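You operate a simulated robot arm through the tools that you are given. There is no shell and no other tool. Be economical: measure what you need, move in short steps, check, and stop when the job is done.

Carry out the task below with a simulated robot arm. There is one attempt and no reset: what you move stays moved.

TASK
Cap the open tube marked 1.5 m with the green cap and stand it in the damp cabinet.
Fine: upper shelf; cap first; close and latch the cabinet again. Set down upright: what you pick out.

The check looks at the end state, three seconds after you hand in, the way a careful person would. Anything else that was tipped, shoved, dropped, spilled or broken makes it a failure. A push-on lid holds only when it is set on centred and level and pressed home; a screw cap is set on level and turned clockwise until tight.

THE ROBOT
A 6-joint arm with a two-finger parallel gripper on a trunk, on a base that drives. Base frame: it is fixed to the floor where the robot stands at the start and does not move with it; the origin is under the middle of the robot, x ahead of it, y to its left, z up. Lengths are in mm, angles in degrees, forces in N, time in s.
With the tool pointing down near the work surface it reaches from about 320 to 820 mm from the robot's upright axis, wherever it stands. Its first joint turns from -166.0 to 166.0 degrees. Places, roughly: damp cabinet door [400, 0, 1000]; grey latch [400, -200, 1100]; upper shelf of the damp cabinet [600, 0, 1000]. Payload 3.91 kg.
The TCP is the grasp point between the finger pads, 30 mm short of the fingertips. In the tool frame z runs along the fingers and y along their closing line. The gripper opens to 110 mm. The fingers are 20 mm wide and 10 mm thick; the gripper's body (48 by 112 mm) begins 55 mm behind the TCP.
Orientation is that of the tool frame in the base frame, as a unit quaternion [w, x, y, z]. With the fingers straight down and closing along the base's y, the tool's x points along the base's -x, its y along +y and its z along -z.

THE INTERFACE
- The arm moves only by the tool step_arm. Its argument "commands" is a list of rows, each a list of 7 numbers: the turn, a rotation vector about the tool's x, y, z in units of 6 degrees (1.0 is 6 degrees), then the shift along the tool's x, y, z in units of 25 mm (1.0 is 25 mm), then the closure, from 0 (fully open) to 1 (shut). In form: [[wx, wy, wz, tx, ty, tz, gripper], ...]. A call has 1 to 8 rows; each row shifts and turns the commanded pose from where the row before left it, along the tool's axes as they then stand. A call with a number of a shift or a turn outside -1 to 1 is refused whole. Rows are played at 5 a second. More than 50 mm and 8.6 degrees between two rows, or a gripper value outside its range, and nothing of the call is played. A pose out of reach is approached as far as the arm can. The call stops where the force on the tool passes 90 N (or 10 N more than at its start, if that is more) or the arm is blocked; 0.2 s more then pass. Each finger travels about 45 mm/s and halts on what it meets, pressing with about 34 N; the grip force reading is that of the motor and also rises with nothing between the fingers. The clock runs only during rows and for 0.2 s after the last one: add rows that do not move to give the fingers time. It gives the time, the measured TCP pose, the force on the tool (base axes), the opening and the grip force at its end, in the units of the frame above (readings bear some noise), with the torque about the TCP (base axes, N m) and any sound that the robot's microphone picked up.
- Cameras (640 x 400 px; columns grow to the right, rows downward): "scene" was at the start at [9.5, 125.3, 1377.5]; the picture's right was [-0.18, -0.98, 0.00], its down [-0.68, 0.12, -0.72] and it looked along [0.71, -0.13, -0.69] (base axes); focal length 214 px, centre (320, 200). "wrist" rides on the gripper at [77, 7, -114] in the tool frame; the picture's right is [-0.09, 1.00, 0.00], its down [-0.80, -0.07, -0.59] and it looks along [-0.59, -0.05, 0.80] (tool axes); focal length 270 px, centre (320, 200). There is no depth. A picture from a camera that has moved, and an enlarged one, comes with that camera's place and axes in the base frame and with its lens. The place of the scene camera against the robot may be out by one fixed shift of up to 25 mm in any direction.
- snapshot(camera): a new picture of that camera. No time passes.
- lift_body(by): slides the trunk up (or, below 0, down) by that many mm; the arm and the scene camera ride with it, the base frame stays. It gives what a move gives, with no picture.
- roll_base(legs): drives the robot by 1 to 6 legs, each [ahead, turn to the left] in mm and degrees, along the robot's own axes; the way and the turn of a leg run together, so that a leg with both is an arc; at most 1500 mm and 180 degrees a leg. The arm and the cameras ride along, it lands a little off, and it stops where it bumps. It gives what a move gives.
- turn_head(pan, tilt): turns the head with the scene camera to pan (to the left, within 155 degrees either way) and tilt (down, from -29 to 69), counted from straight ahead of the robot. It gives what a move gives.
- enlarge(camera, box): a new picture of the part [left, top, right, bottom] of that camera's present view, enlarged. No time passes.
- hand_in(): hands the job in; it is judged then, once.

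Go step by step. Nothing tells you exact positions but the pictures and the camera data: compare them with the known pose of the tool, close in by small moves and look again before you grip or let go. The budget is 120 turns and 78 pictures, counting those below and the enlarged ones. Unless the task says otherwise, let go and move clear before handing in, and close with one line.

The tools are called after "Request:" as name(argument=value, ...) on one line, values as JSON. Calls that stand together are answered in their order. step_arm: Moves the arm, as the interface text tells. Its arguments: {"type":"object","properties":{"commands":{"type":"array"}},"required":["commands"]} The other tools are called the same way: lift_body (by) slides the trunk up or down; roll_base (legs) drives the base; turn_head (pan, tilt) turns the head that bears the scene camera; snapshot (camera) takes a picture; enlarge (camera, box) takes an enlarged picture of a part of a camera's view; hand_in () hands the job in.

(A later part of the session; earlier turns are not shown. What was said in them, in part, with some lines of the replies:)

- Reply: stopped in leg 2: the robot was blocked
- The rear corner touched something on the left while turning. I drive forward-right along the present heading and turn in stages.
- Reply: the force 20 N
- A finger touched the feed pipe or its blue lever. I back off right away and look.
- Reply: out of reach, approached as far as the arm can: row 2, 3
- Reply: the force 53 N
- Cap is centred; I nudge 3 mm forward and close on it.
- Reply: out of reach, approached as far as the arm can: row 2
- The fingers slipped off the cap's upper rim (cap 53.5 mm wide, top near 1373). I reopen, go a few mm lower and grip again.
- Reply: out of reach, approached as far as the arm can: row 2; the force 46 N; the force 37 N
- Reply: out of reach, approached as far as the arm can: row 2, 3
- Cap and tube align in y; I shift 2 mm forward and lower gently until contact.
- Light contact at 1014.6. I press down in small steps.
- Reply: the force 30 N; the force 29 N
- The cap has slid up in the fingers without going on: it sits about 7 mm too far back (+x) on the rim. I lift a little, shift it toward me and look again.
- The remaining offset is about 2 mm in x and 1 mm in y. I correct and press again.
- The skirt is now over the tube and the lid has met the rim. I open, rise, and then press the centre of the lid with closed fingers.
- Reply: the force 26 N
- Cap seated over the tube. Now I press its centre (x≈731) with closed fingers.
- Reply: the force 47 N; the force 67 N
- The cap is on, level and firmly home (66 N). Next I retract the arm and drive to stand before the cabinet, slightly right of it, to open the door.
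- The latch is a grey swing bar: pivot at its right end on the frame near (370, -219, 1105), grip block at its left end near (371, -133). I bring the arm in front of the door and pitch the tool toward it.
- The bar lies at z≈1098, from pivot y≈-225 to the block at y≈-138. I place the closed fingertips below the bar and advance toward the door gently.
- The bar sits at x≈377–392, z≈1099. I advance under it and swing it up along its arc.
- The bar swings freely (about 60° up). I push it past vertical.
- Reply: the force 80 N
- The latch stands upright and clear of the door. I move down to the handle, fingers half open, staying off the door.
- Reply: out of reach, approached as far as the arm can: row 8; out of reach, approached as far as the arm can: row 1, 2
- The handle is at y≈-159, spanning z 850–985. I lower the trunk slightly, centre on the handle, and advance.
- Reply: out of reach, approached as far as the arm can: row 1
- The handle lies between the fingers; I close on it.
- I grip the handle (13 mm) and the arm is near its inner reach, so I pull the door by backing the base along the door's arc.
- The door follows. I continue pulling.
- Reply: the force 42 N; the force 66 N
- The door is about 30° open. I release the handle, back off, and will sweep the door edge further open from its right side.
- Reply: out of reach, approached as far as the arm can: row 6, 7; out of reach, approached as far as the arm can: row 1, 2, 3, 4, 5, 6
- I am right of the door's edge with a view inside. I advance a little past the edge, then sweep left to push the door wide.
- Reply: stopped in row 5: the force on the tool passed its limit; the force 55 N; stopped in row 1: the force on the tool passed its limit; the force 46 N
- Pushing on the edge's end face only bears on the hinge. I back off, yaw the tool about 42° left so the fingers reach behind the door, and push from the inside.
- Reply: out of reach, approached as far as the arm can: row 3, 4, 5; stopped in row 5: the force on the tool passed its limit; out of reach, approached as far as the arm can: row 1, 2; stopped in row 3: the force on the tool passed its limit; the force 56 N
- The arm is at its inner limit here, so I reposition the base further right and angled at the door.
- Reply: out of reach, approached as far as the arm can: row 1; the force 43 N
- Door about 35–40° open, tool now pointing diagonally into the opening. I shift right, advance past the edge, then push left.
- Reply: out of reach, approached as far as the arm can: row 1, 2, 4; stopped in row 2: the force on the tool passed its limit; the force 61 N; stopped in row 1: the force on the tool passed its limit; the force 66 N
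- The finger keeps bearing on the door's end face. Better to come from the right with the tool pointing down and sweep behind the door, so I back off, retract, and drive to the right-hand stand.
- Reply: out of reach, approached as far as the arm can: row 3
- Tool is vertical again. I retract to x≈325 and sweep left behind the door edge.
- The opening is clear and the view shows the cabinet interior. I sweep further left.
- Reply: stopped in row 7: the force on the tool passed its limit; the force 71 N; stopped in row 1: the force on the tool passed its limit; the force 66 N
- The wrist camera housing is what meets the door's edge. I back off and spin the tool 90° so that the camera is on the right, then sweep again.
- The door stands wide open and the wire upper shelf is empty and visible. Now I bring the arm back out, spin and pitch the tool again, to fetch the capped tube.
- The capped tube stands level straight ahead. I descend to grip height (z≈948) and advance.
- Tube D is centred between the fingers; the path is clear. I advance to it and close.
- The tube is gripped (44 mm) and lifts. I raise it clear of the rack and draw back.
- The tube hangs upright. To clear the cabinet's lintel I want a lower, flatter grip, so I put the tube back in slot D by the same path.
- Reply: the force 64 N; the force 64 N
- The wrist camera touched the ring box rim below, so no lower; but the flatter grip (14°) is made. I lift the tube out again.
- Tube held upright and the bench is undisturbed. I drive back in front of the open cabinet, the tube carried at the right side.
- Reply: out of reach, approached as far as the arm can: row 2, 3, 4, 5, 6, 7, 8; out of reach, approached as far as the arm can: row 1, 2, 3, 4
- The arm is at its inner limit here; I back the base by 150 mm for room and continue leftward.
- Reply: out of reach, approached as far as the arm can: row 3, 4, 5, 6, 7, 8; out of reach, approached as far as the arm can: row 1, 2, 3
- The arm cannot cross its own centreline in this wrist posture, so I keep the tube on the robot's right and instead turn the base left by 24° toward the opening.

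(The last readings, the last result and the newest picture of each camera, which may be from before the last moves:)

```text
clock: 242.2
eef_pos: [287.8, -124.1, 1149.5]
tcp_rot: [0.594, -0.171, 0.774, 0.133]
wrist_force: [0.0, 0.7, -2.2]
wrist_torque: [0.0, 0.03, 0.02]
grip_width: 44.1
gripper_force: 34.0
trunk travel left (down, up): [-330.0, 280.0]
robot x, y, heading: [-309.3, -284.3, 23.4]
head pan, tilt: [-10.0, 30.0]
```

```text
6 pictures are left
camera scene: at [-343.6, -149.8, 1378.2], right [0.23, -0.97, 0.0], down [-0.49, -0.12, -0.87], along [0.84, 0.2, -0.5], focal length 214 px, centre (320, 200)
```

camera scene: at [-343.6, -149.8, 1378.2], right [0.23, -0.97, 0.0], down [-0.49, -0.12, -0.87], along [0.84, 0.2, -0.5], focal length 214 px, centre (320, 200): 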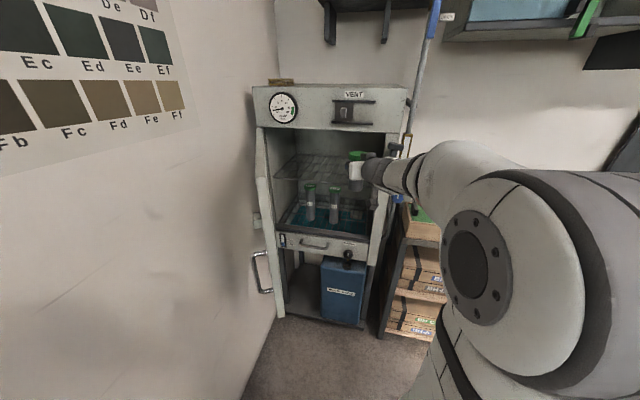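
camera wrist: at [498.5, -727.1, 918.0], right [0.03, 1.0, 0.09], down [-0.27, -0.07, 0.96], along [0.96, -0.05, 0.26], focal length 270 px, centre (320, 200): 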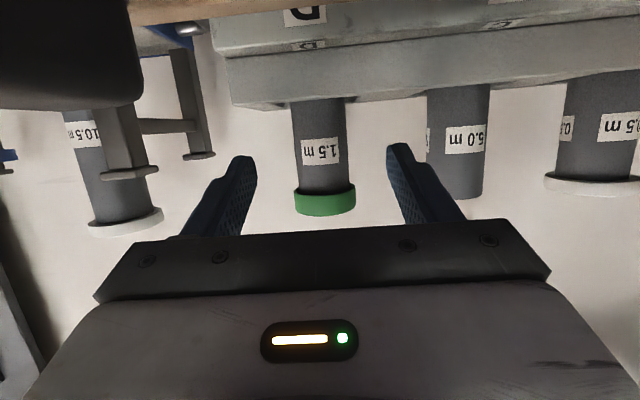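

The tube is lined up with the opening above the upper shelf level. I insert it step by step.

Request:
step_arm(commands=[[0, 0, 0, -0.25, 0.12, 0.96, 1], [0, 0, 0, -0.25, 0.12, 0.96, 1], [0, 0, 0, -0.25, 0.12, 0.96, 1], [0, 0, 0, -0.25, 0.12, 0.96, 1], [0, 0, 0, -0.25, 0.12, 0.96, 1], [0, 0, 0, -0.25, 0.12, 0.96, 1], [0, 0, 0, 0, 0, 0, 1]])

Request:
enlarge(camera="scene", box=[240, 80, 420, 220])

```text
clock: 243.8
eef_pos: [414.4, -45.6, 1148.6]
tcp_rot: [0.594, -0.172, 0.774, 0.134]
wrist_force: [-0.6, 0.7, -2.9]
wrist_torque: [-0.03, 0.01, 0.05]
grip_width: 44.0
gripper_force: 33.6
trunk travel left (down, up): [-330.0, 280.0]
robot x, y, heading: [-307.2, -283.3, 23.6]
head pan, tilt: [-10.0, 30.0]
```

```text
2.86 times, centred on (330, 150) of scene
camera zoom: at [-343.2, -149.7, 1378.2], right [0.23, -0.97, 0.0], down [-0.49, -0.12, -0.87], along [0.84, 0.2, -0.5], focal length 613 px, centre (291, 343)
```

zoom: 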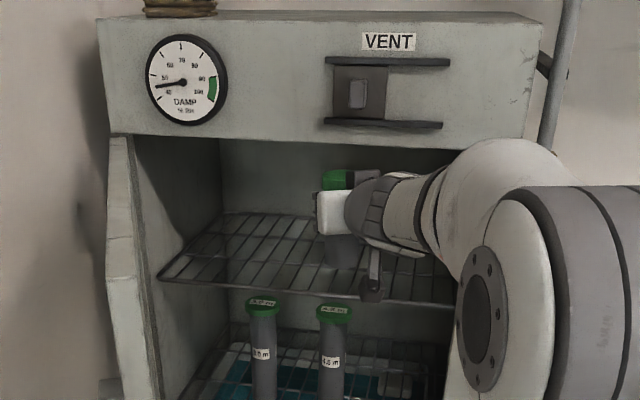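

I can see the tube well above the wire shelf (shelf ≈1010, tube bottom ≈1045). I lower slightly and go further in.

Request:
step_arm(commands=[[0, 0, 0, 0.46, 0, 0.12, 1], [0, 0, 0, -0.25, 0, 0.96, 1], [0, 0, 0, -0.25, 0, 0.96, 1], [0, 0, 0, -0.25, 0, 0.96, 1], [0, 0, 0, -0.25, 0, 0.96, 1], [0, 0, 0, -0.25, 0, 0.96, 1], [0, 0, 0, 0, 0, 0, 1]])

Request:
step_arm(commands=[[0, 0, 0, 0.3, 0, 0.08, 1], [0, 0, 0, 0.2, 0, 0.05, 1], [0, 0, 0, 0, 0, 0, 1]])

Request:
enlarge(camera="scene", box=[240, 80, 420, 220])

```text
clock: 245.4
eef_pos: [527.5, 8.2, 1134.2]
tcp_rot: [0.593, -0.172, 0.775, 0.134]
wrist_force: [0.1, 0.6, -2.5]
wrist_torque: [0.04, 0.0, 0.01]
grip_width: 44.1
gripper_force: 33.9
trunk travel left (down, up): [-330.0, 280.0]
robot x, y, heading: [-305.9, -287.1, 23.3]
head pan, tilt: [-10.0, 30.0]
```

```text
clock: 246.2
eef_pos: [526.5, 7.0, 1122.3]
tcp_rot: [0.593, -0.171, 0.775, 0.134]
wrist_force: [0.2, -1.4, -2.4]
wrist_torque: [0.0, 0.02, 0.02]
grip_width: 43.7
gripper_force: 34.1
trunk travel left (down, up): [-330.0, 280.0]
robot x, y, heading: [-309.0, -285.2, 23.6]
head pan, tilt: [-10.0, 30.0]
```

```text
2.86 times, centred on (330, 150) of scene
camera zoom: at [-343.2, -149.8, 1378.2], right [0.23, -0.97, 0.0], down [-0.49, -0.12, -0.87], along [0.84, 0.2, -0.5], focal length 613 px, centre (291, 343)
```

zoom: 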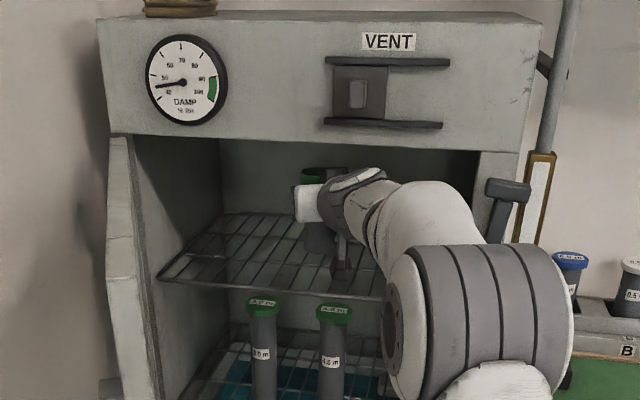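

The tube is over the shelf. I lower it gently until it touches.

Request:
step_arm(commands=[[0, 0, 0, 0.2, 0, 0.05, 1], [0, 0, 0, 0.2, 0, 0.05, 1], [0, 0, 0, 0.1, 0, 0.03, 1], [0, 0, 0, 0, 0, 0, 1]])

Request:
step_arm(commands=[[0, 0, 0, 0.12, 0, 0.03, 1], [0, 0, 0, 0.12, 0, 0.03, 1], [0, 0, 0, 0, 0, 0, 1]])

```text
clock: 247.2
eef_pos: [526.7, 7.6, 1108.1]
tcp_rot: [0.593, -0.172, 0.775, 0.135]
wrist_force: [0.5, -0.1, -3.0]
wrist_torque: [0.0, -0.03, 0.01]
grip_width: 43.8
gripper_force: 34.2
trunk travel left (down, up): [-330.0, 280.0]
robot x, y, heading: [-306.4, -282.7, 23.7]
head pan, tilt: [-10.0, 30.0]
```

```text
clock: 248.0
eef_pos: [526.3, 9.2, 1101.7]
tcp_rot: [0.594, -0.17, 0.775, 0.133]
wrist_force: [0.4, 0.2, -2.9]
wrist_torque: [-0.01, 0.0, -0.02]
grip_width: 43.7
gripper_force: 34.1
trunk travel left (down, up): [-330.0, 280.0]
robot x, y, heading: [-303.9, -287.2, 23.6]
head pan, tilt: [-10.0, 30.0]
```

Request:
step_arm(commands=[[0, 0, 0, 0.12, 0, 0.03, 1], [0, 0, 0, 0.12, 0, 0.03, 1], [0, 0, 0, 0, 0, 0, 1]])

Request:
step_arm(commands=[[0, 0, 0, 0.1, 0, 0.03, 1], [0, 0, 0, 0.1, 0, 0.03, 1], [0, 0, 0, 0, 0, 0, 1]])

```text
clock: 248.8
eef_pos: [526.7, 7.5, 1096.1]
tcp_rot: [0.594, -0.171, 0.775, 0.133]
wrist_force: [0.3, -0.3, -2.5]
wrist_torque: [-0.02, 0.02, -0.01]
grip_width: 43.9
gripper_force: 33.6
trunk travel left (down, up): [-330.0, 280.0]
robot x, y, heading: [-309.3, -282.7, 23.7]
head pan, tilt: [-10.0, 30.0]
```

```text
clock: 249.6
eef_pos: [526.1, 7.5, 1090.6]
tcp_rot: [0.593, -0.172, 0.775, 0.135]
wrist_force: [-1.2, 0.2, -3.1]
wrist_torque: [0.01, -0.01, 0.04]
grip_width: 43.7
gripper_force: 34.4
trunk travel left (down, up): [-330.0, 280.0]
robot x, y, heading: [-305.5, -284.9, 23.3]
head pan, tilt: [-10.0, 30.0]
```

Request:
step_arm(commands=[[0, 0, 0, 0.1, 0, 0.03, 1], [0, 0, 0, 0.1, 0, 0.03, 1], [0, 0, 0, 0, 0, 0, 1]])

Request:
step_arm(commands=[[0, 0, 0, 0.1, 0, 0.03, 1], [0, 0, 0, 0.1, 0, 0.03, 1], [0, 0, 0, 0, 0, 0, 1]])

Request:
enlarge(camera="scene", box=[280, 120, 370, 190])

```text
clock: 250.4
eef_pos: [525.6, 8.6, 1085.0]
tcp_rot: [0.593, -0.171, 0.775, 0.133]
wrist_force: [0.3, -0.1, -2.9]
wrist_torque: [-0.02, 0.01, 0.0]
grip_width: 43.5
gripper_force: 33.3
trunk travel left (down, up): [-330.0, 280.0]
robot x, y, heading: [-305.7, -286.2, 23.6]
head pan, tilt: [-10.0, 30.0]
```

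```text
clock: 251.2
eef_pos: [525.3, 8.1, 1083.6]
tcp_rot: [0.595, -0.171, 0.774, 0.134]
wrist_force: [3.8, 0.3, 9.5]
wrist_torque: [0.1, -0.6, -0.01]
grip_width: 44.1
gripper_force: 33.8
trunk travel left (down, up): [-330.0, 280.0]
robot x, y, heading: [-308.2, -289.3, 23.4]
head pan, tilt: [-10.0, 30.0]
```

```text
5.71 times, centred on (325, 155) of scene
camera zoom: at [-344.2, -150.2, 1378.4], right [0.23, -0.97, 0.0], down [-0.49, -0.12, -0.87], along [0.84, 0.2, -0.5], focal length 1226 px, centre (291, 457)
```

zoom: 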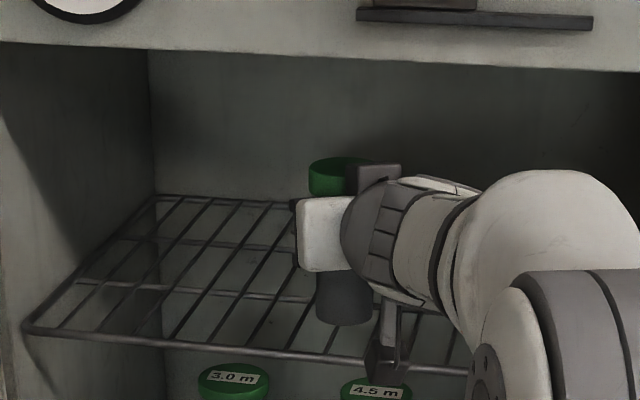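

Contact with the shelf. I ease the press, open slowly, and back straight out.

Request:
step_arm(commands=[[0, 0, 0, -0.06, 0, -0.01, 1], [0, 0, 0, 0, 0, 0, 0.58], [0, 0, 0, 0, 0, 0, 0.5], [0, 0, 0, 0, 0, 0, 0.4], [0, 0, 0, 0, 0, 0, 0.3], [0, 0, 0, 0, 0, 0, 0.3]])

Request:
step_arm(commands=[[0, 0, 0, 0.1, 0, -0.4, 0.3], [0, 0, 0, 0.15, 0, -0.6, 0.3], [0, 0, 0, 0.25, 0, -0.96, 0.3], [0, 0, 0, 0.25, 0, -0.96, 0.3], [0, 0, 0, 0.25, 0, -0.96, 0.3], [0, 0, 0, 0.25, 0, -0.96, 0.3], [0, 0, 0, 0.25, -0.1, -0.96, 0.3], [0, 0, 0, 0.25, -0.1, -0.96, 0.3]])

Request:
step_arm(commands=[[0, 0, 0, 0.25, -0.12, -0.96, 0.3], [0, 0, 0, 0.25, -0.12, -0.96, 0.3], [0, 0, 0, 0.25, -0.12, -0.96, 0.3], [0, 0, 0, 0.25, -0.12, -0.96, 0.3]])

Request:
enlarge(camera="scene", box=[230, 80, 430, 220])

```text
clock: 252.6
eef_pos: [525.8, 7.8, 1083.6]
tcp_rot: [0.594, -0.172, 0.774, 0.135]
wrist_force: [-0.2, 0.2, 0.1]
wrist_torque: [0.03, -0.04, -0.01]
grip_width: 77.0
gripper_force: 0.1
trunk travel left (down, up): [-330.0, 280.0]
robot x, y, heading: [-305.2, -284.1, 23.5]
head pan, tilt: [-10.0, 30.0]
```

```text
clock: 254.4
eef_pos: [369.3, -70.9, 1084.5]
tcp_rot: [0.594, -0.171, 0.774, 0.134]
wrist_force: [-0.4, 0.0, 0.7]
wrist_torque: [0.01, 0.03, 0.03]
grip_width: 77.0
gripper_force: 0.0
trunk travel left (down, up): [-330.0, 280.0]
robot x, y, heading: [-305.1, -279.9, 23.6]
head pan, tilt: [-10.0, 30.0]
```

```text
clock: 255.4
eef_pos: [285.4, -123.3, 1086.2]
tcp_rot: [0.594, -0.172, 0.774, 0.134]
wrist_force: [-0.1, -0.2, 0.0]
wrist_torque: [-0.02, -0.03, 0.0]
grip_width: 76.9
gripper_force: 0.1
trunk travel left (down, up): [-330.0, 280.0]
robot x, y, heading: [-306.9, -286.0, 23.3]
head pan, tilt: [-10.0, 30.0]
```

```text
2.86 times, centred on (330, 150) of scene
camera zoom: at [-343.9, -150.0, 1378.2], right [0.23, -0.97, 0.0], down [-0.49, -0.12, -0.87], along [0.84, 0.2, -0.5], focal length 613 px, centre (291, 343)
```

zoom: 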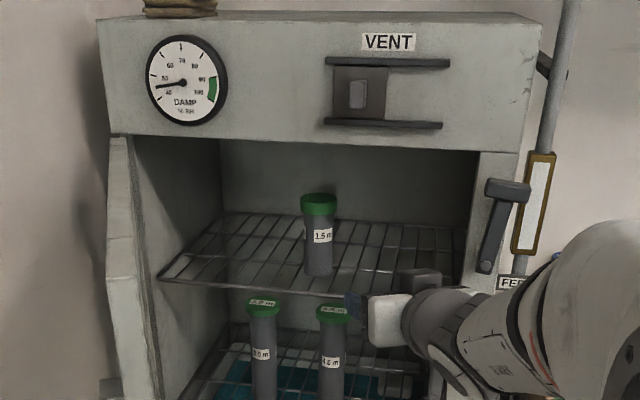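

The tube stands upright on the upper shelf, capped. Two pictures remain, so I proceed carefully: unpitch the tool, retract, and drive to where I can reach the door's outer face.

Request:
step_arm(commands=[[0, 1, 0, 0, 0, 0, 0.6], [0, 1, 0, 0, 0, 0, 1], [0, 1, 0, 0, 0, 0, 1], [0, 1, 0, 0, 0, 0, 1], [0, 1, 0, 0, 0, 0, 1], [0, 1, 0, 0, 0, 0, 1], [0, 1, 0, 0, 0, 0, 1], [0, 1, 0, 0, 0, 0, 1]])

Request:
step_arm(commands=[[0, 1, 0, 0, 0, 0, 1], [0, 1, 0, 0, 0, 0, 1], [0, 1, 0, 0, 0, 0, 1], [0, 1, 0, 0, 0, 0, 1], [0, 0.5, 0, 0, 0, 0, 1], [0, 0, 0, 1, 0, 0, 1], [0, 0, 0, 1, 0, 0, 1], [0, 0, 0, 1, 0, 0, 1]])

Request:
step_arm(commands=[[0, 0, 0, 1, 0, 0, 1], [0, 0, 0, 1, 0, 0, 1], [0, 0, 0, 1, 0, 0, 1], [0, 0, 0, 0, 0, 0, 1]])

Request:
roll_base(legs=[[0, -103.5], [-188, 0], [0, 80]])

```text
clock: 257.2
eef_pos: [287.6, -122.9, 1086.6]
tcp_rot: [0.227, -0.211, 0.949, 0.052]
wrist_force: [0.1, -0.8, 0.3]
wrist_torque: [0.03, -0.03, 0.01]
grip_width: 0.1
gripper_force: 34.3
trunk travel left (down, up): [-330.0, 280.0]
robot x, y, heading: [-304.6, -281.7, 23.5]
head pan, tilt: [-10.0, 30.0]
```

```text
clock: 259.0
eef_pos: [217.8, -155.9, 1085.8]
tcp_rot: [-0.001, -0.217, 0.976, 0.003]
wrist_force: [-0.6, 0.6, 1.0]
wrist_torque: [0.04, 0.0, -0.01]
grip_width: 0.2
gripper_force: 33.4
trunk travel left (down, up): [-330.0, 280.0]
robot x, y, heading: [-305.6, -282.4, 23.3]
head pan, tilt: [-10.0, 30.0]
```

```text
clock: 260.0
eef_pos: [150.4, -187.2, 1085.8]
tcp_rot: [-0.001, -0.217, 0.976, 0.002]
wrist_force: [-0.1, 0.2, -0.3]
wrist_torque: [-0.04, -0.01, 0.03]
grip_width: 0.1
gripper_force: 34.2
trunk travel left (down, up): [-330.0, 280.0]
robot x, y, heading: [-307.8, -286.8, 23.4]
head pan, tilt: [-10.0, 30.0]
```

```text
clock: 269.3
eef_pos: [118.6, -190.6, 1085.1]
tcp_rot: [0.0, -0.015, 1.0, 0.002]
wrist_force: [-0.5, 1.2, -0.5]
wrist_torque: [0.05, 0.02, -0.03]
grip_width: 0.0
gripper_force: 33.7
trunk travel left (down, up): [-330.0, 280.0]
robot x, y, heading: [-342.1, -105.9, -0.3]
head pan, tilt: [-10.0, 30.0]
```

Request:
roll_base(legs=[[-45, 0]])

Request:
step_arm(commands=[[0, 0, 0, 1, 0, 0, 1], [0, 0, 0, 1, 0, 0, 1], [0, 0, 0, 1, 0, 0, 1], [0, 0, 0, 1, 0, 0, 1], [0, 0, 0, 0.8, 0, 0, 1]])

Request:
turn_head(pan=15, tilt=45)

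Request:
snapshot(camera="scene")

```text
clock: 270.2
eef_pos: [73.7, -190.4, 1086.4]
tcp_rot: [0.0, -0.016, 1.0, 0.002]
wrist_force: [0.3, -0.3, 0.5]
wrist_torque: [-0.01, 0.0, 0.01]
grip_width: 0.0
gripper_force: 34.4
trunk travel left (down, up): [-330.0, 280.0]
robot x, y, heading: [-384.3, -102.8, 0.0]
head pan, tilt: [-10.0, 30.0]
```

```text
clock: 271.4
eef_pos: [-44.7, -194.0, 1085.5]
tcp_rot: [0.0, -0.016, 1.0, 0.002]
wrist_force: [-0.9, -0.1, 0.7]
wrist_torque: [0.0, 0.03, -0.01]
grip_width: 0.0
gripper_force: 34.4
trunk travel left (down, up): [-330.0, 280.0]
robot x, y, heading: [-385.5, -103.7, -0.5]
head pan, tilt: [-10.0, 30.0]
```

```text
clock: 272.3
eef_pos: [-44.4, -195.0, 1085.3]
tcp_rot: [0.0, -0.016, 1.0, 0.002]
wrist_force: [-0.6, 0.8, 0.4]
wrist_torque: [0.01, -0.02, 0.01]
grip_width: 0.1
gripper_force: 34.0
trunk travel left (down, up): [-330.0, 280.0]
robot x, y, heading: [-386.4, -105.4, -0.4]
head pan, tilt: [15.0, 45.0]
```

```text
1 pictures are left
camera scene: at [-371.8, 65.2, 1361.3], right [0.14, -0.99, 0.0], down [-0.65, -0.09, -0.75], along [0.75, 0.1, -0.66], focal length 214 px, centre (320, 200)
```

scene: 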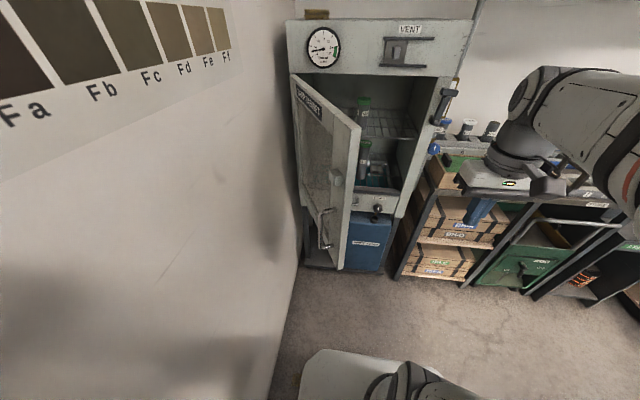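

The door stands about 70° open, its free edge near (-15, 55); there is room on its outer side toward the wall. I raise the trunk to pass over the door edge and come down on the outer side.

Request:
lift_body(by=185)

Request:
step_arm(commands=[[0, 0, 0, 0, 1, 0, 1], [0, 0, 0, 0, 1, 0, 1], [0, 0, 0, 0, 1, 0, 1], [0, 0, 0, 0, 1, 0, 1], [0, 0, 0, 0, 1, 0, 1], [0, 0, 0, 0, 1, 0, 1], [0, 0, 0, 0, 1, 0, 1], [0, 0, 0, 0, 1, 0, 1]])

Request:
step_arm(commands=[[0, 0, 0, 0, 1, 0, 1], [0, 0, 0, 0, 1, 0, 1], [0, 0, 0, 0, 1, 0, 1], [0, 0, 0, -0.5, 1, 0, 1], [0, 0, 0, -0.6, 1, 0, 1], [0, 0, 0, -0.6, 1, 0, 1], [0, 0, 0, -0.6, 1, 0, 1], [0, 0, 0, -0.6, 0.4, 0, 1]])

```text
clock: 274.4
eef_pos: [-45.3, -194.6, 1271.4]
tcp_rot: [0.0, -0.016, 1.0, 0.002]
wrist_force: [-0.1, 0.4, -0.3]
wrist_torque: [0.0, 0.01, 0.0]
grip_width: 0.0
gripper_force: 33.5
trunk travel left (down, up): [-515.0, 95.0]
robot x, y, heading: [-385.6, -102.3, -0.4]
head pan, tilt: [15.0, 45.0]
```

```text
clock: 276.2
eef_pos: [-50.9, 7.9, 1271.1]
tcp_rot: [0.0, -0.017, 1.0, 0.002]
wrist_force: [0.5, -0.1, -1.0]
wrist_torque: [0.02, 0.0, -0.01]
grip_width: 0.0
gripper_force: 33.9
trunk travel left (down, up): [-515.0, 95.0]
robot x, y, heading: [-385.7, -106.4, -0.4]
head pan, tilt: [15.0, 45.0]
```

```text
clock: 278.0
eef_pos: [15.4, 192.4, 1272.6]
tcp_rot: [0.0, -0.016, 1.0, 0.003]
wrist_force: [1.3, 0.1, 0.7]
wrist_torque: [0.0, 0.03, -0.02]
grip_width: 0.0
gripper_force: 34.3
trunk travel left (down, up): [-515.0, 95.0]
robot x, y, heading: [-383.4, -101.1, -0.7]
head pan, tilt: [15.0, 45.0]
```

Request:
lift_body(by=-212)

Request:
step_arm(commands=[[0, 0, 0, -0.7, -1, 0, 1], [0, 0, 0, -0.7, -1, 0, 1], [0, 0, 0, -0.7, -1, 0, 1], [0, 0, 0, -0.7, -1, 0, 1], [0, 0, 0, -0.55, -1, 0, 1], [0, 0, 0, -0.55, -1, 0, 1], [0, 0, 0, -0.6, -1, 0, 1]])

Request:
step_arm(commands=[[0, 0, 0, -0.9, -0.95, 0, 1], [0, 0, 0, -0.9, -0.95, 0, 1], [0, 0, 0, -0.9, -0.95, 0, 1], [0, 0, 0, -1, -0.6, 0, 1], [0, 0, 0, -1, -0.5, 0, 1], [0, 0, 0, -1, -0.5, 0, 1]])

```text
clock: 280.2
eef_pos: [15.3, 192.4, 1061.3]
tcp_rot: [-0.001, -0.016, 1.0, 0.002]
wrist_force: [0.9, -0.8, 0.3]
wrist_torque: [0.0, -0.01, 0.01]
grip_width: 0.0
gripper_force: 33.8
trunk travel left (down, up): [-303.0, 307.0]
robot x, y, heading: [-385.3, -102.7, -0.3]
head pan, tilt: [15.0, 45.0]
```

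```text
clock: 281.8
eef_pos: [133.2, 20.1, 1060.1]
tcp_rot: [0.0, -0.016, 1.0, 0.001]
wrist_force: [0.0, 0.3, 0.5]
wrist_torque: [-0.01, 0.02, 0.0]
grip_width: 0.0
gripper_force: 34.0
trunk travel left (down, up): [-303.0, 307.0]
robot x, y, heading: [-383.0, -102.7, -0.3]
head pan, tilt: [15.0, 45.0]
```

```text
clock: 283.2
eef_pos: [280.1, -85.3, 1059.2]
tcp_rot: [-0.001, -0.015, 1.0, 0.003]
wrist_force: [0.2, -0.2, -0.2]
wrist_torque: [-0.02, 0.0, -0.02]
grip_width: 0.0
gripper_force: 33.8
trunk travel left (down, up): [-303.0, 307.0]
robot x, y, heading: [-384.6, -102.4, -0.3]
head pan, tilt: [15.0, 45.0]
```

No resistance beyond the light door; I continue to press it shut.

Request:
step_arm(commands=[[0, 0, 0, -1, -0.4, 0, 1], [0, 0, 0, -1, -0.4, 0, 1], [0, 0, 0, -0.6, -0.2, 0, 1], [0, 0, 0, -0.4, 0, 0, 1], [0, 0, 0, -0.3, 0, 0, 1], [0, 0, 0, 0, 0, 0, 1]])

Request:
step_arm(commands=[[0, 0, 0, -0.2, 0, 0, 1], [0, 0, 0, -0.2, 0, 0, 1], [0, 0, 0, -0.2, 0, 0, 1], [0, 0, 0, -0.2, 0, 0, 1], [0, 0, 0, 0, 0, 0, 1]])

```text
clock: 284.6
eef_pos: [344.8, -102.6, 1060.8]
tcp_rot: [0.0, -0.017, 1.0, 0.0]
wrist_force: [3.0, 32.1, 2.9]
wrist_torque: [-3.21, -0.01, 1.24]
grip_width: 0.0
gripper_force: 33.9
out of reach, approached as far as the arm can: row 4, 5
trunk travel left (down, up): [-303.0, 307.0]
robot x, y, heading: [-382.2, -105.5, -0.1]
head pan, tilt: [15.0, 45.0]
```

```text
clock: 285.8
eef_pos: [345.7, -102.5, 1057.6]
tcp_rot: [0.005, -0.017, 1.0, 0.0]
wrist_force: [2.6, 29.5, 46.2]
wrist_torque: [-4.15, -0.46, 1.04]
grip_width: 0.0
gripper_force: 34.2
out of reach, approached as far as the arm can: row 1, 2, 3, 4
trunk travel left (down, up): [-303.0, 307.0]
robot x, y, heading: [-384.0, -106.3, -0.1]
head pan, tilt: [15.0, 45.0]
```

Something on the right side touched the gripper and I am near full reach. I back off a little, shift left, and drive the base closer.

Request:
step_arm(commands=[[0, 0, 0, 0.5, 0.5, -0.1, 1], [0, 0, 0, 0.8, 1, 0, 1], [0, 0, 0, 1, 1, 0, 1], [0, 0, 0, 1, 0, 0, 1], [0, 0, 0, 1, 0, 0, 1], [0, 0, 0, 0, 0, 0, 1]])

Request:
roll_base(legs=[[120, 0]])

Request:
step_arm(commands=[[0, 0, 0, -0.4, 0, 0, 1], [0, 0, 0, -0.4, 0, 0, 1], [0, 0, 0, -0.4, 0, 0, 1], [0, 0, 0, 0, 0, 0, 1]])

```text
clock: 287.2
eef_pos: [238.8, -50.1, 1054.6]
tcp_rot: [0.0, -0.015, 1.0, 0.002]
wrist_force: [-0.1, -0.8, 0.2]
wrist_torque: [-0.03, -0.01, 0.01]
grip_width: 0.0
gripper_force: 34.6
trunk travel left (down, up): [-303.0, 307.0]
robot x, y, heading: [-385.2, -102.7, -0.3]
head pan, tilt: [15.0, 45.0]
```

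```text
clock: 288.6
eef_pos: [349.0, -53.1, 1054.6]
tcp_rot: [-0.003, -0.016, 1.0, 0.001]
wrist_force: [0.7, 0.6, -0.6]
wrist_torque: [-0.02, 0.01, -0.02]
grip_width: 0.0
gripper_force: 34.1
trunk travel left (down, up): [-303.0, 307.0]
robot x, y, heading: [-272.9, -104.4, -0.4]
head pan, tilt: [15.0, 45.0]
stopped in leg 1: the robot was blocked; the commanded pose is now the measured one
```

```text
clock: 289.8
eef_pos: [338.7, -55.1, 1041.8]
tcp_rot: [-0.047, -0.016, 0.999, 0.0]
wrist_force: [-5.9, 0.4, 4.9]
wrist_torque: [-0.03, -0.55, 0.01]
grip_width: 0.0
gripper_force: 34.1
trunk travel left (down, up): [-303.0, 307.0]
robot x, y, heading: [-273.7, -103.7, -0.4]
head pan, tilt: [15.0, 45.0]
stopped in row 4: the arm was blocked; the commanded pose is now the measured one
```

The wrist is meeting the cabinet's upper front, so I stop pushing this way, back off, and pitch the tool so fingertips can press the door.

Request:
step_arm(commands=[[0, 0, 0, 1, 0, 0, 1], [0, 0, 0, 1, 0, 0, 1], [0, 0, 0, 1, 0, 0, 1], [0, -1, 0, 0, 0, 0, 1], [0, -1, 0, 0, 0, 0, 1], [0, -1, 0, 0, 0, 0, 1], [0, -1, 0, 0, 0, 0, 1], [0, -1, 0, 0, 0, 0, 1]])

Request:
step_arm(commands=[[0, -1, 0, 0, 0, 0, 1], [0, -1, 0, 0, 0, 0, 1], [0, -1, 0, 0, 0, 0, 1], [0, -1, 0, 0, 0, 0, 1], [0, -1, 0, 0, 0, 0, 1], [0, -1, 0, 0, 0, 0, 1], [0, -1, 0, 0, 0, 0, 1], [0, 0, 0, 0, 0, 0, 1]])

```text
clock: 290.1
eef_pos: [335.0, -59.8, 1007.3]
tcp_rot: [-0.12, -0.016, 0.993, 0.001]
wrist_force: [0.1, -0.6, -0.1]
wrist_torque: [-0.01, 0.01, 0.01]
grip_width: 0.0
gripper_force: 33.9
trunk travel left (down, up): [-303.0, 307.0]
robot x, y, heading: [-274.7, -104.4, -0.5]
head pan, tilt: [15.0, 45.0]
stopped in row 1: the arm was blocked; the commanded pose is now the measured one
```

```text
clock: 290.5
eef_pos: [316.9, -65.6, 980.9]
tcp_rot: [-0.162, -0.017, 0.987, 0.002]
wrist_force: [-0.3, 0.4, -0.3]
wrist_torque: [-0.01, 0.01, -0.02]
grip_width: 0.0
gripper_force: 33.9
trunk travel left (down, up): [-303.0, 307.0]
robot x, y, heading: [-273.6, -104.1, -0.1]
head pan, tilt: [15.0, 45.0]
stopped in row 1: the arm was blocked; the commanded pose is now the measured one
```

Request:
roll_base(legs=[[-100, 0]])

Request:
step_arm(commands=[[0, 0, 0, 0, 0, 0, 1], [0, 0, 0, 0, 0, 0, 1]])

```text
clock: 291.2
eef_pos: [307.4, -72.2, 902.8]
tcp_rot: [-0.209, -0.01, 0.978, 0.007]
wrist_force: [-1.8, 0.0, 0.7]
wrist_torque: [-0.01, -0.12, -0.02]
grip_width: 0.1
gripper_force: 34.2
trunk travel left (down, up): [-303.0, 307.0]
robot x, y, heading: [-290.0, -109.3, 0.0]
head pan, tilt: [15.0, 45.0]
stopped in leg 1: the robot was blocked; the commanded pose is now the measured one
```

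```text
clock: 292.0
eef_pos: [301.2, -76.0, 858.5]
tcp_rot: [-0.226, -0.003, 0.974, 0.012]
wrist_force: [0.5, 0.2, 0.4]
wrist_torque: [0.03, -0.03, 0.0]
grip_width: 0.2
gripper_force: 34.0
trunk travel left (down, up): [-303.0, 307.0]
robot x, y, heading: [-286.9, -105.1, 0.1]
head pan, tilt: [15.0, 45.0]
stopped in row 2: the arm was blocked; the commanded pose is now the measured one
```

The arm is caught on something and sagging; I use the last picture to see what.

Request:
turn_head(pan=-5, tilt=42)

Request:
snapshot(camera="scene")

```text
clock: 292.8
eef_pos: [309.4, -75.0, 853.6]
tcp_rot: [-0.205, -0.003, 0.979, 0.012]
wrist_force: [0.1, 0.3, -0.1]
wrist_torque: [0.0, -0.02, -0.05]
grip_width: 0.0
gripper_force: 34.0
trunk travel left (down, up): [-303.0, 307.0]
robot x, y, heading: [-281.5, -104.5, -0.1]
head pan, tilt: [-5.0, 42.0]
```

```text
0 pictures are left
camera scene: at [-492.8, 46.7, 1332.1], right [-0.09, -1.0, -0.01], down [-0.53, 0.06, -0.84], along [0.84, -0.07, -0.54], focal length 214 px, centre (320, 200)
```

scene: 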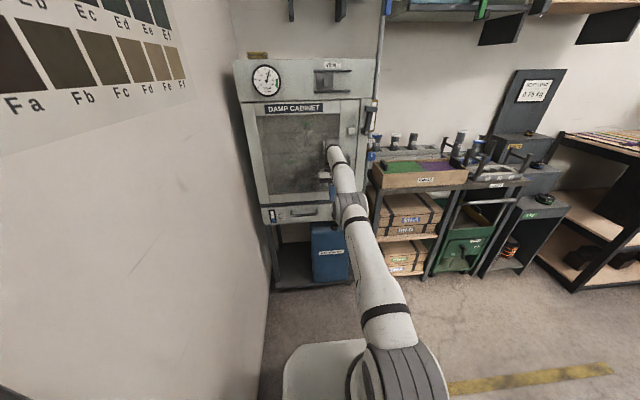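

The door now looks shut, but the push has tipped the robot backward a little; nothing is pressing now. I hold still and read how it settles.

Request:
step_arm(commands=[[0, 0, 0, 0, 0, 0, 1], [0, 0, 0, 0, 0, 0, 1], [0, 0, 0, 0, 0, 0, 1], [0, 0, 0, 0, 0, 0, 1]])

```text
clock: 293.1
eef_pos: [311.6, -78.2, 799.9]
tcp_rot: [-0.197, -0.005, 0.98, 0.015]
wrist_force: [-0.2, -0.3, 0.7]
wrist_torque: [0.0, 0.02, -0.03]
grip_width: 0.0
gripper_force: 34.3
trunk travel left (down, up): [-303.0, 307.0]
robot x, y, heading: [-281.3, -102.9, 0.0]
head pan, tilt: [-5.0, 42.0]
stopped in row 1: the arm was blocked; the commanded pose is now the measured one
```

Request:
step_arm(commands=[[0, 0, 0, 0.5, 0, 0, 1], [0, 0, 0, 0.5, 0, 0, 1]])

```text
clock: 293.5
eef_pos: [299.7, -80.3, 758.9]
tcp_rot: [-0.23, 0.006, 0.973, 0.019]
wrist_force: [0.1, 0.6, -0.7]
wrist_torque: [0.0, 0.03, 0.0]
grip_width: 0.0
gripper_force: 34.0
trunk travel left (down, up): [-303.0, 307.0]
robot x, y, heading: [-286.0, -102.5, 0.1]
head pan, tilt: [-5.0, 42.0]
stopped in row 1: the arm was blocked; the commanded pose is now the measured one
```

Request:
lift_body(by=60)

```text
clock: 293.8
eef_pos: [323.3, -82.5, 791.6]
tcp_rot: [-0.171, -0.009, 0.985, 0.016]
wrist_force: [0.6, -0.6, -0.5]
wrist_torque: [0.01, 0.01, 0.0]
grip_width: 0.0
gripper_force: 34.1
trunk travel left (down, up): [-307.0, 303.0]
robot x, y, heading: [-287.4, -100.7, -0.1]
head pan, tilt: [-5.0, 42.0]
stopped: the arm was blocked; the commanded pose is now the measured one
```

The robot seems to be rocking; I let time pass with head turns only.

Request:
turn_head(pan=60, tilt=42)

Request:
turn_head(pan=0, tilt=42)

```text
clock: 295.2
eef_pos: [320.8, -81.8, 793.0]
tcp_rot: [-0.172, -0.008, 0.985, 0.016]
wrist_force: [0.3, -0.5, 0.3]
wrist_torque: [0.04, 0.02, -0.02]
grip_width: 0.0
gripper_force: 34.1
trunk travel left (down, up): [-307.0, 303.0]
robot x, y, heading: [-288.6, -107.2, -0.0]
head pan, tilt: [60.0, 42.0]
```

```text
clock: 296.5
eef_pos: [321.6, -81.4, 794.2]
tcp_rot: [-0.172, -0.008, 0.985, 0.016]
wrist_force: [-0.2, 0.0, 0.9]
wrist_torque: [-0.03, 0.0, -0.01]
grip_width: 0.0
gripper_force: 34.6
trunk travel left (down, up): [-307.0, 303.0]
robot x, y, heading: [-282.2, -106.8, -0.2]
head pan, tilt: [0.0, 42.0]
```

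Request:
step_arm(commands=[[0, 0, 0, 1, 0, 0, 1], [0, 0, 0, 1, 0, 0, 1], [0, 0, 0, 1, 0, 0, 1]])

Request:
step_arm(commands=[[0, 0, 0, 1, 0, -0.3, 1], [0, 0, 0, 1, 0, -0.3, 1], [0, 0, 0, 1, 0, -0.3, 1]])

```text
clock: 296.8
eef_pos: [304.3, -83.9, 750.6]
tcp_rot: [-0.218, -0.007, 0.976, 0.018]
wrist_force: [-0.2, -0.9, 1.5]
wrist_torque: [-0.01, 0.01, -0.03]
grip_width: 0.1
gripper_force: 33.8
out of reach, approached as far as the arm can: row 1
trunk travel left (down, up): [-307.0, 303.0]
robot x, y, heading: [-284.4, -103.8, 0.0]
head pan, tilt: [0.0, 42.0]
stopped in row 1: the arm was blocked; the commanded pose is now the measured one
```

```text
clock: 297.1
eef_pos: [277.8, -84.5, 710.5]
tcp_rot: [-0.292, 0.01, 0.956, 0.018]
wrist_force: [-0.3, 0.9, -0.1]
wrist_torque: [-0.01, 0.0, -0.02]
grip_width: 0.0
gripper_force: 34.1
trunk travel left (down, up): [-307.0, 303.0]
robot x, y, heading: [-286.3, -104.6, 0.3]
head pan, tilt: [0.0, 42.0]
stopped in row 1: the arm was blocked; the commanded pose is now the measured one
```

Request:
step_arm(commands=[[0, 0, 0, 0, 0, -1, 1], [0, 0, 0, 0, 0, -1, 1], [0, 0, 0, 0, 0, -1, 1]])

Request:
step_arm(commands=[[0, -1, 0, 0, 0, -0.5, 1], [0, -1, 0, 0, 0, -0.5, 1]])

```text
clock: 297.5
eef_pos: [289.1, -85.2, 699.6]
tcp_rot: [-0.258, 0.003, 0.966, 0.019]
wrist_force: [-0.1, 0.2, 0.2]
wrist_torque: [0.0, -0.01, -0.01]
grip_width: 0.0
gripper_force: 33.6
out of reach, approached as far as the arm can: row 1
trunk travel left (down, up): [-307.0, 303.0]
robot x, y, heading: [-291.4, -103.3, -0.0]
head pan, tilt: [0.0, 42.0]
stopped in row 1: the arm was blocked; the commanded pose is now the measured one
```

```text
clock: 298.0
eef_pos: [239.3, -84.9, 622.9]
tcp_rot: [-0.385, 0.04, 0.922, 0.012]
wrist_force: [-0.2, -0.1, 1.0]
wrist_torque: [0.01, -0.09, 0.0]
grip_width: 0.0
gripper_force: 34.1
trunk travel left (down, up): [-307.0, 303.0]
robot x, y, heading: [-288.8, -103.6, 0.2]
head pan, tilt: [0.0, 42.0]
stopped in row 2: the arm was blocked; the commanded pose is now the measured one
```

Request:
step_arm(commands=[[0, 0, 0, 0, 0, 0, 1], [0, 0, 0, 0, 0, 0, 1]])

Request:
lift_body(by=50)

Request:
roll_base(legs=[[-60, 0]])

```text
clock: 298.3
eef_pos: [222.2, -76.7, 578.4]
tcp_rot: [-0.4, 0.054, 0.915, 0.009]
wrist_force: [-0.7, 0.1, 0.2]
wrist_torque: [-0.02, -0.04, 0.03]
grip_width: 0.4
gripper_force: 34.1
trunk travel left (down, up): [-307.0, 303.0]
robot x, y, heading: [-291.6, -101.2, 0.4]
head pan, tilt: [0.0, 42.0]
stopped in row 1: the arm was blocked; the commanded pose is now the measured one
```

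```text
clock: 299.2
eef_pos: [245.7, -84.5, 596.7]
tcp_rot: [-0.367, 0.044, 0.929, 0.014]
wrist_force: [0.1, 0.2, 0.2]
wrist_torque: [-0.01, -0.02, 0.0]
grip_width: 0.1
gripper_force: 34.0
trunk travel left (down, up): [-357.0, 253.0]
robot x, y, heading: [-296.4, -98.9, -0.2]
head pan, tilt: [0.0, 42.0]
stopped: the arm was blocked; the commanded pose is now the measured one
```

```text
clock: 300.8
eef_pos: [216.6, -86.2, 493.2]
tcp_rot: [-0.487, 0.054, 0.872, 0.011]
wrist_force: [0.2, 0.4, 0.4]
wrist_torque: [-0.02, 0.0, 0.0]
grip_width: 0.0
gripper_force: 33.4
trunk travel left (down, up): [-357.0, 253.0]
robot x, y, heading: [-353.2, -104.6, -0.3]
head pan, tilt: [0.0, 42.0]
stopped in leg 1: the robot was blocked; the commanded pose is now the measured one
```

Request:
roll_base(legs=[[-40, 0]])

Request:
step_arm(commands=[[0, 0, 0, 0, 0, -0.5, 1], [0, 0, 0, 0, 0, -0.5, 1]])

```text
clock: 301.7
eef_pos: [183.1, -86.6, 482.2]
tcp_rot: [-0.495, 0.053, 0.867, 0.009]
wrist_force: [-0.1, -0.2, -0.3]
wrist_torque: [0.0, 0.0, 0.03]
grip_width: 0.2
gripper_force: 34.3
trunk travel left (down, up): [-357.0, 253.0]
robot x, y, heading: [-394.2, -102.2, -0.0]
head pan, tilt: [0.0, 42.0]
```

```text
clock: 302.3
eef_pos: [191.6, -88.2, 504.6]
tcp_rot: [-0.494, 0.054, 0.868, 0.01]
wrist_force: [0.4, 0.5, 0.3]
wrist_torque: [0.0, 0.0, -0.02]
grip_width: 0.0
gripper_force: 34.1
out of reach, approached as far as the arm can: row 1, 2
trunk travel left (down, up): [-357.0, 253.0]
robot x, y, heading: [-395.8, -102.1, -0.2]
head pan, tilt: [0.0, 42.0]
```

Free again: the arm answers normally. I raise the trunk and bring the tool back to vertical, well off the cabinet.

Request:
lift_body(by=240)

Request:
step_arm(commands=[[0, -1, 0, 0, 0, 0, 1], [0, -1, 0, 0, 0, 0, 1], [0, -1, 0, 0, 0, 0, 1], [0, -1, 0, 0, 0, 0, 1], [0, -1, 0, 0, 0, 0, 1], [0, -1, 0, 0, 0, 0, 1], [0, -1, 0, 0, 0, 0, 1], [0, -1, 0, 0, 0, 0, 1]])

```text
clock: 304.8
eef_pos: [191.6, -88.0, 743.7]
tcp_rot: [-0.494, 0.053, 0.868, 0.009]
wrist_force: [0.3, 1.2, -0.6]
wrist_torque: [0.03, 0.01, 0.0]
grip_width: 0.0
gripper_force: 33.9
trunk travel left (down, up): [-597.0, 13.0]
robot x, y, heading: [-393.3, -105.0, -0.2]
head pan, tilt: [0.0, 42.0]
```

```text
clock: 306.6
eef_pos: [190.7, -88.8, 744.3]
tcp_rot: [-0.097, 0.053, 0.994, -0.013]
wrist_force: [-0.4, 0.2, 0.6]
wrist_torque: [0.03, 0.01, -0.02]
grip_width: 0.1
gripper_force: 34.2
trunk travel left (down, up): [-597.0, 13.0]
robot x, y, heading: [-392.9, -104.8, -0.1]
head pan, tilt: [0.0, 42.0]
```

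Request:
step_arm(commands=[[0, -1, 0, 0, 0, -1, 1], [0, -0.9, 0, 0, 0, -1, 1], [0, 0, 0, 0, 0, -1, 1], [0, 0, 0, 0, 0, -1, 1], [0, 0, 0, 0, 0, -1, 1], [0, 0, 0, 0, 0, -1, 1], [0, 0, 0, 0, 0, -1, 1], [0, 0, 0, 0, 0, -1, 1]])

Request:
step_arm(commands=[[0, 0, 0, 0, -1, -1, 1], [0, 0, 0, 0, -1, -1, 1], [0, 0, 0, 0, -1, -1, 1], [0, 0, 0, 0, -1, -1, 1], [0, 0, 0, 0, -1, -1, 1], [0, 0, 0, 0, -1, -1, 1], [0, 0, 0, 0, -0.5, -1, 1], [0, 0, 0, 0, 0, -1, 1]])

Request:
lift_body(by=-60)

```text
clock: 308.4
eef_pos: [199.2, -81.0, 943.6]
tcp_rot: [0.0, 0.051, 0.999, -0.018]
wrist_force: [-0.7, -0.2, 0.2]
wrist_torque: [0.0, -0.04, 0.0]
grip_width: 0.0
gripper_force: 33.3
trunk travel left (down, up): [-597.0, 13.0]
robot x, y, heading: [-394.5, -107.3, -0.0]
head pan, tilt: [0.0, 42.0]
```

```text
clock: 310.2
eef_pos: [182.4, -235.4, 1148.2]
tcp_rot: [0.001, 0.051, 0.999, -0.019]
wrist_force: [-0.6, -0.1, -0.1]
wrist_torque: [0.0, -0.04, 0.0]
grip_width: 0.1
gripper_force: 34.1
trunk travel left (down, up): [-597.0, 13.0]
robot x, y, heading: [-397.9, -105.0, -0.1]
head pan, tilt: [0.0, 42.0]
```

```text
clock: 311.2
eef_pos: [184.4, -236.8, 1087.3]
tcp_rot: [0.001, 0.052, 0.998, -0.018]
wrist_force: [-0.5, 0.1, -0.1]
wrist_torque: [-0.02, 0.01, -0.01]
grip_width: 0.0
gripper_force: 33.8
trunk travel left (down, up): [-537.0, 73.0]
robot x, y, heading: [-393.6, -100.5, -0.1]
head pan, tilt: [0.0, 42.0]
```

Request:
step_arm(commands=[[0, 0, -1, 0, 0, 0, 1], [-0.36, 0, 0, 0, 0, 0, 1], [0, -1, 0, 0, 0, 0, 1], [0, -1, 0, 0, 0, 0, 1], [0, -1, 0, 0, 0, 0, 1], [0, -1, 0, 0, 0, 0, 1], [0, -1, 0, 0, 0, 0, 1], [0, -1, 0, 0, 0, 0, 1]])

Request:
step_arm(commands=[[0, -1, 0, 0, 0, 0, 1], [0, -1, 0, 0, 0, 0, 1], [0, -1, 0, 0, 0, 0, 1], [0, -1, 0, 0, 0, 0, 1], [0, -1, 0, 0, 0, 0, 1], [0, -1, 0, 0, 0, 0, 1], [0, 0, 0, 0, 0, 0, 1]])

```text
clock: 313.0
eef_pos: [183.6, -237.1, 1088.7]
tcp_rot: [0.31, 0.0, 0.951, 0.0]
wrist_force: [-0.4, 0.7, 1.5]
wrist_torque: [-0.01, -0.02, 0.01]
grip_width: 0.1
gripper_force: 33.8
trunk travel left (down, up): [-537.0, 73.0]
robot x, y, heading: [-398.5, -105.2, -0.1]
head pan, tilt: [0.0, 42.0]
```

```text
clock: 314.6
eef_pos: [183.4, -237.2, 1088.7]
tcp_rot: [0.587, 0.0, 0.809, 0.001]
wrist_force: [0.0, -0.4, -0.1]
wrist_torque: [0.0, -0.02, 0.02]
grip_width: 0.0
gripper_force: 34.4
trunk travel left (down, up): [-537.0, 73.0]
robot x, y, heading: [-395.6, -104.0, -0.3]
head pan, tilt: [0.0, 42.0]
```

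Tool posture is right. I check the door is shut by pressing gently on its right stile at (y -140, z 1050).

Request:
step_arm(commands=[[0, 0, 0, 0.57, 1, 0.19, 1], [0, 0, 0, 0.57, 1, 0.19, 1], [0, 0, 0, 0, 1, 0, 1], [0, 0, 0, -0.31, 0.88, 0.95, 1], [0, 0, 0, -0.31, 0, 0.95, 1], [0, 0, 0, -0.31, 0, 0.95, 1], [0, 0, 0, -0.31, 0, 0.95, 1], [0, 0, 0, -0.31, 0, 0.95, 1]])

Request:
step_arm(commands=[[0, 0, 0, -0.2, 0, 0.6, 1], [0, 0, 0, -0.12, 0, 0.38, 1], [0, 0, 0, -0.12, 0, 0.38, 1], [0, 0, 0, 0, 0, 0, 1]])

```text
clock: 316.4
eef_pos: [312.6, -183.4, 1083.4]
tcp_rot: [0.586, -0.003, 0.81, 0.005]
wrist_force: [-0.1, 0.1, -0.5]
wrist_torque: [0.02, 0.03, -0.04]
grip_width: 0.3
gripper_force: 33.7
out of reach, approached as far as the arm can: row 2, 3, 4, 5, 6
trunk travel left (down, up): [-537.0, 73.0]
robot x, y, heading: [-393.4, -104.9, -0.3]
head pan, tilt: [0.0, 42.0]
```

```text
clock: 317.4
eef_pos: [348.1, -184.3, 1084.0]
tcp_rot: [0.586, -0.002, 0.81, 0.004]
wrist_force: [-0.4, 0.0, -0.7]
wrist_torque: [0.04, 0.0, -0.01]
grip_width: 0.4
gripper_force: 33.5
trunk travel left (down, up): [-537.0, 73.0]
robot x, y, heading: [-394.0, -102.2, -0.2]
head pan, tilt: [0.0, 42.0]
```

Request:
step_arm(commands=[[0, 0, 0, 0.12, 0, -0.38, 1], [0, 0, 0, 0.95, 0.9, 0.31, 1], [0, 0, 0, 0, 0.9, 0, 1], [0, 0, 0, 0, 0, 0, 1]])

Request:
step_arm(commands=[[0, 0, 0, -0.12, 0, 0.38, 1], [0, 0, 0, -0.1, 0, 0.3, 1], [0, 0, 0, -0.07, 0, 0.2, 1], [0, 0, 0, -0.07, 0, 0.2, 1], [0, 0, 0, 0, 0, 0, 1]])

```text
clock: 318.4
eef_pos: [334.5, -183.9, 1067.5]
tcp_rot: [0.586, -0.004, 0.81, 0.007]
wrist_force: [0.5, 0.6, 0.3]
wrist_torque: [-0.01, -0.02, -0.04]
grip_width: 0.1
gripper_force: 33.8
out of reach, approached as far as the arm can: row 2, 3
trunk travel left (down, up): [-537.0, 73.0]
robot x, y, heading: [-390.1, -106.9, -0.4]
head pan, tilt: [0.0, 42.0]
```

```text
clock: 319.6
eef_pos: [363.3, -185.7, 1066.8]
tcp_rot: [0.587, -0.003, 0.81, 0.005]
wrist_force: [-0.4, 0.6, -0.7]
wrist_torque: [-0.01, -0.01, 0.0]
grip_width: 0.0
gripper_force: 33.9
trunk travel left (down, up): [-537.0, 73.0]
robot x, y, heading: [-389.5, -102.1, -0.0]
head pan, tilt: [0.0, 42.0]
```

Request:
step_arm(commands=[[0, 0, 0, -0.07, 0, 0.2, 1], [0, 0, 0, -0.07, 0, 0.2, 1], [0, 0, 0, 0, 0, 0, 1]])

Request:
step_arm(commands=[[0, 0, 0, -0.07, 0, 0.2, 1], [0, 0, 0, -0.05, 0, 0.16, 1], [0, 0, 0, 0, 0, 0, 1]])

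```text
clock: 320.4
eef_pos: [373.8, -185.8, 1068.4]
tcp_rot: [0.586, -0.003, 0.81, 0.005]
wrist_force: [-0.1, 0.4, 0.4]
wrist_torque: [-0.01, 0.0, -0.02]
grip_width: 0.0
gripper_force: 33.8
trunk travel left (down, up): [-537.0, 73.0]
robot x, y, heading: [-392.7, -102.9, 0.1]
head pan, tilt: [0.0, 42.0]
```

```text
clock: 321.2
eef_pos: [383.1, -184.5, 1067.2]
tcp_rot: [0.587, -0.003, 0.81, 0.005]
wrist_force: [0.4, 0.3, 0.5]
wrist_torque: [0.01, 0.0, 0.01]
grip_width: 0.1
gripper_force: 34.0
trunk travel left (down, up): [-537.0, 73.0]
robot x, y, heading: [-388.7, -103.4, -0.3]
head pan, tilt: [0.0, 42.0]
```

Request:
step_arm(commands=[[0, 0, 0, -0.07, 0, 0.2, 1], [0, 0, 0, -0.07, 0, 0.2, 1], [0, 0, 0, -0.07, 0, 0.2, 1], [0, 0, 0, 0, 0, 0, 1]])

Request:
step_arm(commands=[[0, 0, 0, -0.07, 0, 0.2, 1], [0, 0, 0, -0.07, 0, 0.2, 1], [0, 0, 0, 0, 0, 0, 1]])

```text
clock: 322.2
eef_pos: [391.1, -185.1, 1069.0]
tcp_rot: [0.585, -0.003, 0.811, 0.005]
wrist_force: [-53.8, 0.6, -6.3]
wrist_torque: [-0.28, 0.2, 0.05]
grip_width: 0.0
gripper_force: 34.0
trunk travel left (down, up): [-537.0, 73.0]
robot x, y, heading: [-394.5, -101.2, -0.1]
head pan, tilt: [0.0, 42.0]
```

```text
clock: 322.7
eef_pos: [390.9, -185.6, 1068.5]
tcp_rot: [0.582, -0.001, 0.813, 0.004]
wrist_force: [-57.7, 2.5, 17.7]
wrist_torque: [0.07, -0.59, 0.12]
grip_width: 0.1
gripper_force: 34.0
trunk travel left (down, up): [-537.0, 73.0]
robot x, y, heading: [-394.5, -103.3, -0.5]
head pan, tilt: [0.0, 42.0]
stopped in row 2: the force on the tool passed its limit (the readings are from after the stop); the commanded pose is now the measured one
```

The door is firmly shut (hard stop at the stile). Now the latch: I back off, turn the base 8° left to gain leftward reach, and bring the finger to the right side of the upright bar.

Request:
step_arm(commands=[[0, 0, 0, 0.31, 0, -0.95, 1], [0, 0, 0, 0.31, 0, -0.95, 1], [0, 0, 0, 0.31, 0, -0.95, 1], [0, 0, 0, 0, 0, 0, 1]])

Request:
roll_base(legs=[[0, 8]])

Request:
step_arm(commands=[[0, 0, 0, -0.95, -1, -0.31, 1], [0, 0, 0, -0.95, -1, -0.31, 1], [0, 0, 0, -0.95, -1, -0.31, 1], [0, 0, 0, -0.8, -1, -0.26, 1], [0, 0, 0, 0, -1, 0, 1], [0, 0, 0, 0, -1, 0, 1], [0, 0, 0, 0, -1, 0, 1], [0, 0, 0, 0, 0, 0, 1]])

```text
clock: 323.7
eef_pos: [326.4, -185.4, 1060.7]
tcp_rot: [0.579, -0.003, 0.816, 0.006]
wrist_force: [0.9, 0.4, 0.3]
wrist_torque: [-0.04, 0.03, -0.01]
grip_width: 0.2
gripper_force: 34.3
trunk travel left (down, up): [-537.0, 73.0]
robot x, y, heading: [-393.7, -107.3, -0.2]
head pan, tilt: [0.0, 42.0]
```

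```text
clock: 324.7
eef_pos: [331.3, -84.0, 1062.1]
tcp_rot: [0.576, -0.062, 0.813, 0.049]
wrist_force: [0.5, -0.4, -0.6]
wrist_torque: [0.0, 0.0, 0.02]
grip_width: 0.0
gripper_force: 33.8
trunk travel left (down, up): [-537.0, 73.0]
robot x, y, heading: [-393.0, -102.4, 7.4]
head pan, tilt: [0.0, 42.0]
```

```text
clock: 326.2
eef_pos: [354.8, -217.7, 1156.0]
tcp_rot: [0.577, -0.082, 0.811, 0.062]
wrist_force: [-22.3, 43.7, 6.1]
wrist_torque: [0.77, 0.25, 0.98]
grip_width: 0.1
gripper_force: 33.6
trunk travel left (down, up): [-537.0, 73.0]
robot x, y, heading: [-393.3, -109.0, 7.3]
head pan, tilt: [0.0, 42.0]
stopped in row 7: the force on the tool passed its limit (the readings are from after the stop); the commanded pose is now the measured one
```

I met the bar's left side; I back off, retract, pass in front of it to its right side, and advance again.

Request:
step_arm(commands=[[0, 0, 0, 0, 0.6, 0, 1], [0, 0, 0, 0.31, 0, -0.95, 1], [0, 0, 0, 0.31, 0, -0.95, 1], [0, 0, 0, 0, -1, 0, 1], [0, 0, 0, 0, -1, 0, 1], [0, 0, 0, 0, -1, 0, 1], [0, 0, 0, 0, 0, 0, 1]])

```text
clock: 327.8
eef_pos: [320.3, -298.8, 1152.6]
tcp_rot: [0.574, -0.075, 0.813, 0.06]
wrist_force: [-0.3, 0.2, 0.0]
wrist_torque: [-0.04, -0.01, -0.01]
grip_width: 0.0
gripper_force: 34.8
trunk travel left (down, up): [-537.0, 73.0]
robot x, y, heading: [-393.0, -108.4, 7.5]
head pan, tilt: [0.0, 42.0]
```

Request:
step_arm(commands=[[0, 0, 0, -0.31, 0, 0.95, 1], [0, 0, 0, -0.19, 0, 0.6, 1], [0, 0, 0, -0.38, 0.8, 0, 1], [0, 0, 0, 0, 0.6, 0.1, 1], [0, 0, 0, 0, 0, 0, 1]])

```text
clock: 329.0
eef_pos: [358.9, -254.7, 1161.5]
tcp_rot: [0.575, -0.074, 0.813, 0.058]
wrist_force: [-0.6, 1.3, 0.2]
wrist_torque: [0.01, -0.03, -0.05]
grip_width: 0.2
gripper_force: 33.8
trunk travel left (down, up): [-537.0, 73.0]
robot x, y, heading: [-395.3, -111.9, 7.3]
head pan, tilt: [0.0, 42.0]
```

Request:
step_arm(commands=[[0, 0, 0, -0.06, 0.75, 0.15, 1], [0, 0, 0, -0.1, 0.75, 0.15, 1], [0, 0, 0, 0.25, 0.6, 0.2, 1], [0, 0, 0, 0.25, 0.6, 0.2, 1], [0, 0, 0, 0, 0, 0, 1]])

Request:
step_arm(commands=[[0, 0, 0, 0.5, 0.36, 0.22, 1], [0, 0, 0, 0.5, 0.36, 0.22, 1], [0, 0, 0, 0.15, 0, 0.05, 1], [0, 0, 0, 0, 0, 0, 1]])

```text
clock: 330.2
eef_pos: [359.4, -185.5, 1147.6]
tcp_rot: [0.575, -0.074, 0.813, 0.059]
wrist_force: [-0.5, 0.2, 0.3]
wrist_torque: [-0.01, -0.02, 0.01]
grip_width: 0.0
gripper_force: 33.9
trunk travel left (down, up): [-537.0, 73.0]
robot x, y, heading: [-393.2, -108.4, 7.4]
head pan, tilt: [0.0, 42.0]
```

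```text
clock: 331.2
eef_pos: [357.9, -169.5, 1129.0]
tcp_rot: [0.584, -0.075, 0.807, 0.058]
wrist_force: [11.2, -16.0, 49.8]
wrist_torque: [-0.06, -1.47, -0.77]
grip_width: 0.1
gripper_force: 33.9
trunk travel left (down, up): [-537.0, 73.0]
robot x, y, heading: [-390.8, -109.3, 7.1]
head pan, tilt: [0.0, 42.0]
```

The bar met its stop at the horizontal (its top at 1109, as at the start), with the door shut behind it. I lift off and move clear.

Request:
step_arm(commands=[[0, 0, 0, -0.5, 0, -0.15, 1], [0, 0, 0, 0.31, 0, -0.95, 1], [0, 0, 0, 0.31, 0, -0.95, 1], [0, 0, 0, 0.31, 0, -0.95, 1], [0, 0, 0, 0.31, 0, -0.95, 1], [0, 0, 0, 0, 0, 0, 1]])

Request:
hand_in()

```text
clock: 332.6
eef_pos: [260.9, -186.4, 1132.2]
tcp_rot: [0.573, -0.074, 0.814, 0.058]
wrist_force: [1.5, -0.2, 0.2]
wrist_torque: [0.0, -0.02, -0.04]
grip_width: 0.2
gripper_force: 34.2
trunk travel left (down, up): [-537.0, 73.0]
robot x, y, heading: [-393.3, -109.1, 7.3]
head pan, tilt: [0.0, 42.0]
```

```text
The job is handed in.
```

The 1.5 m tube is capped with the green cap, pressed home, and standing upright on the upper shelf; the cabinet is shut and latched, but the closing and latching are judged by touch only, since my pictures had run out. On the way I bumped the feed pipe and the ring box. While I was shutting the door the robot tipped back and the arm sagged in front of the cabinet, and I could not check afterwards that everything there was undisturbed.
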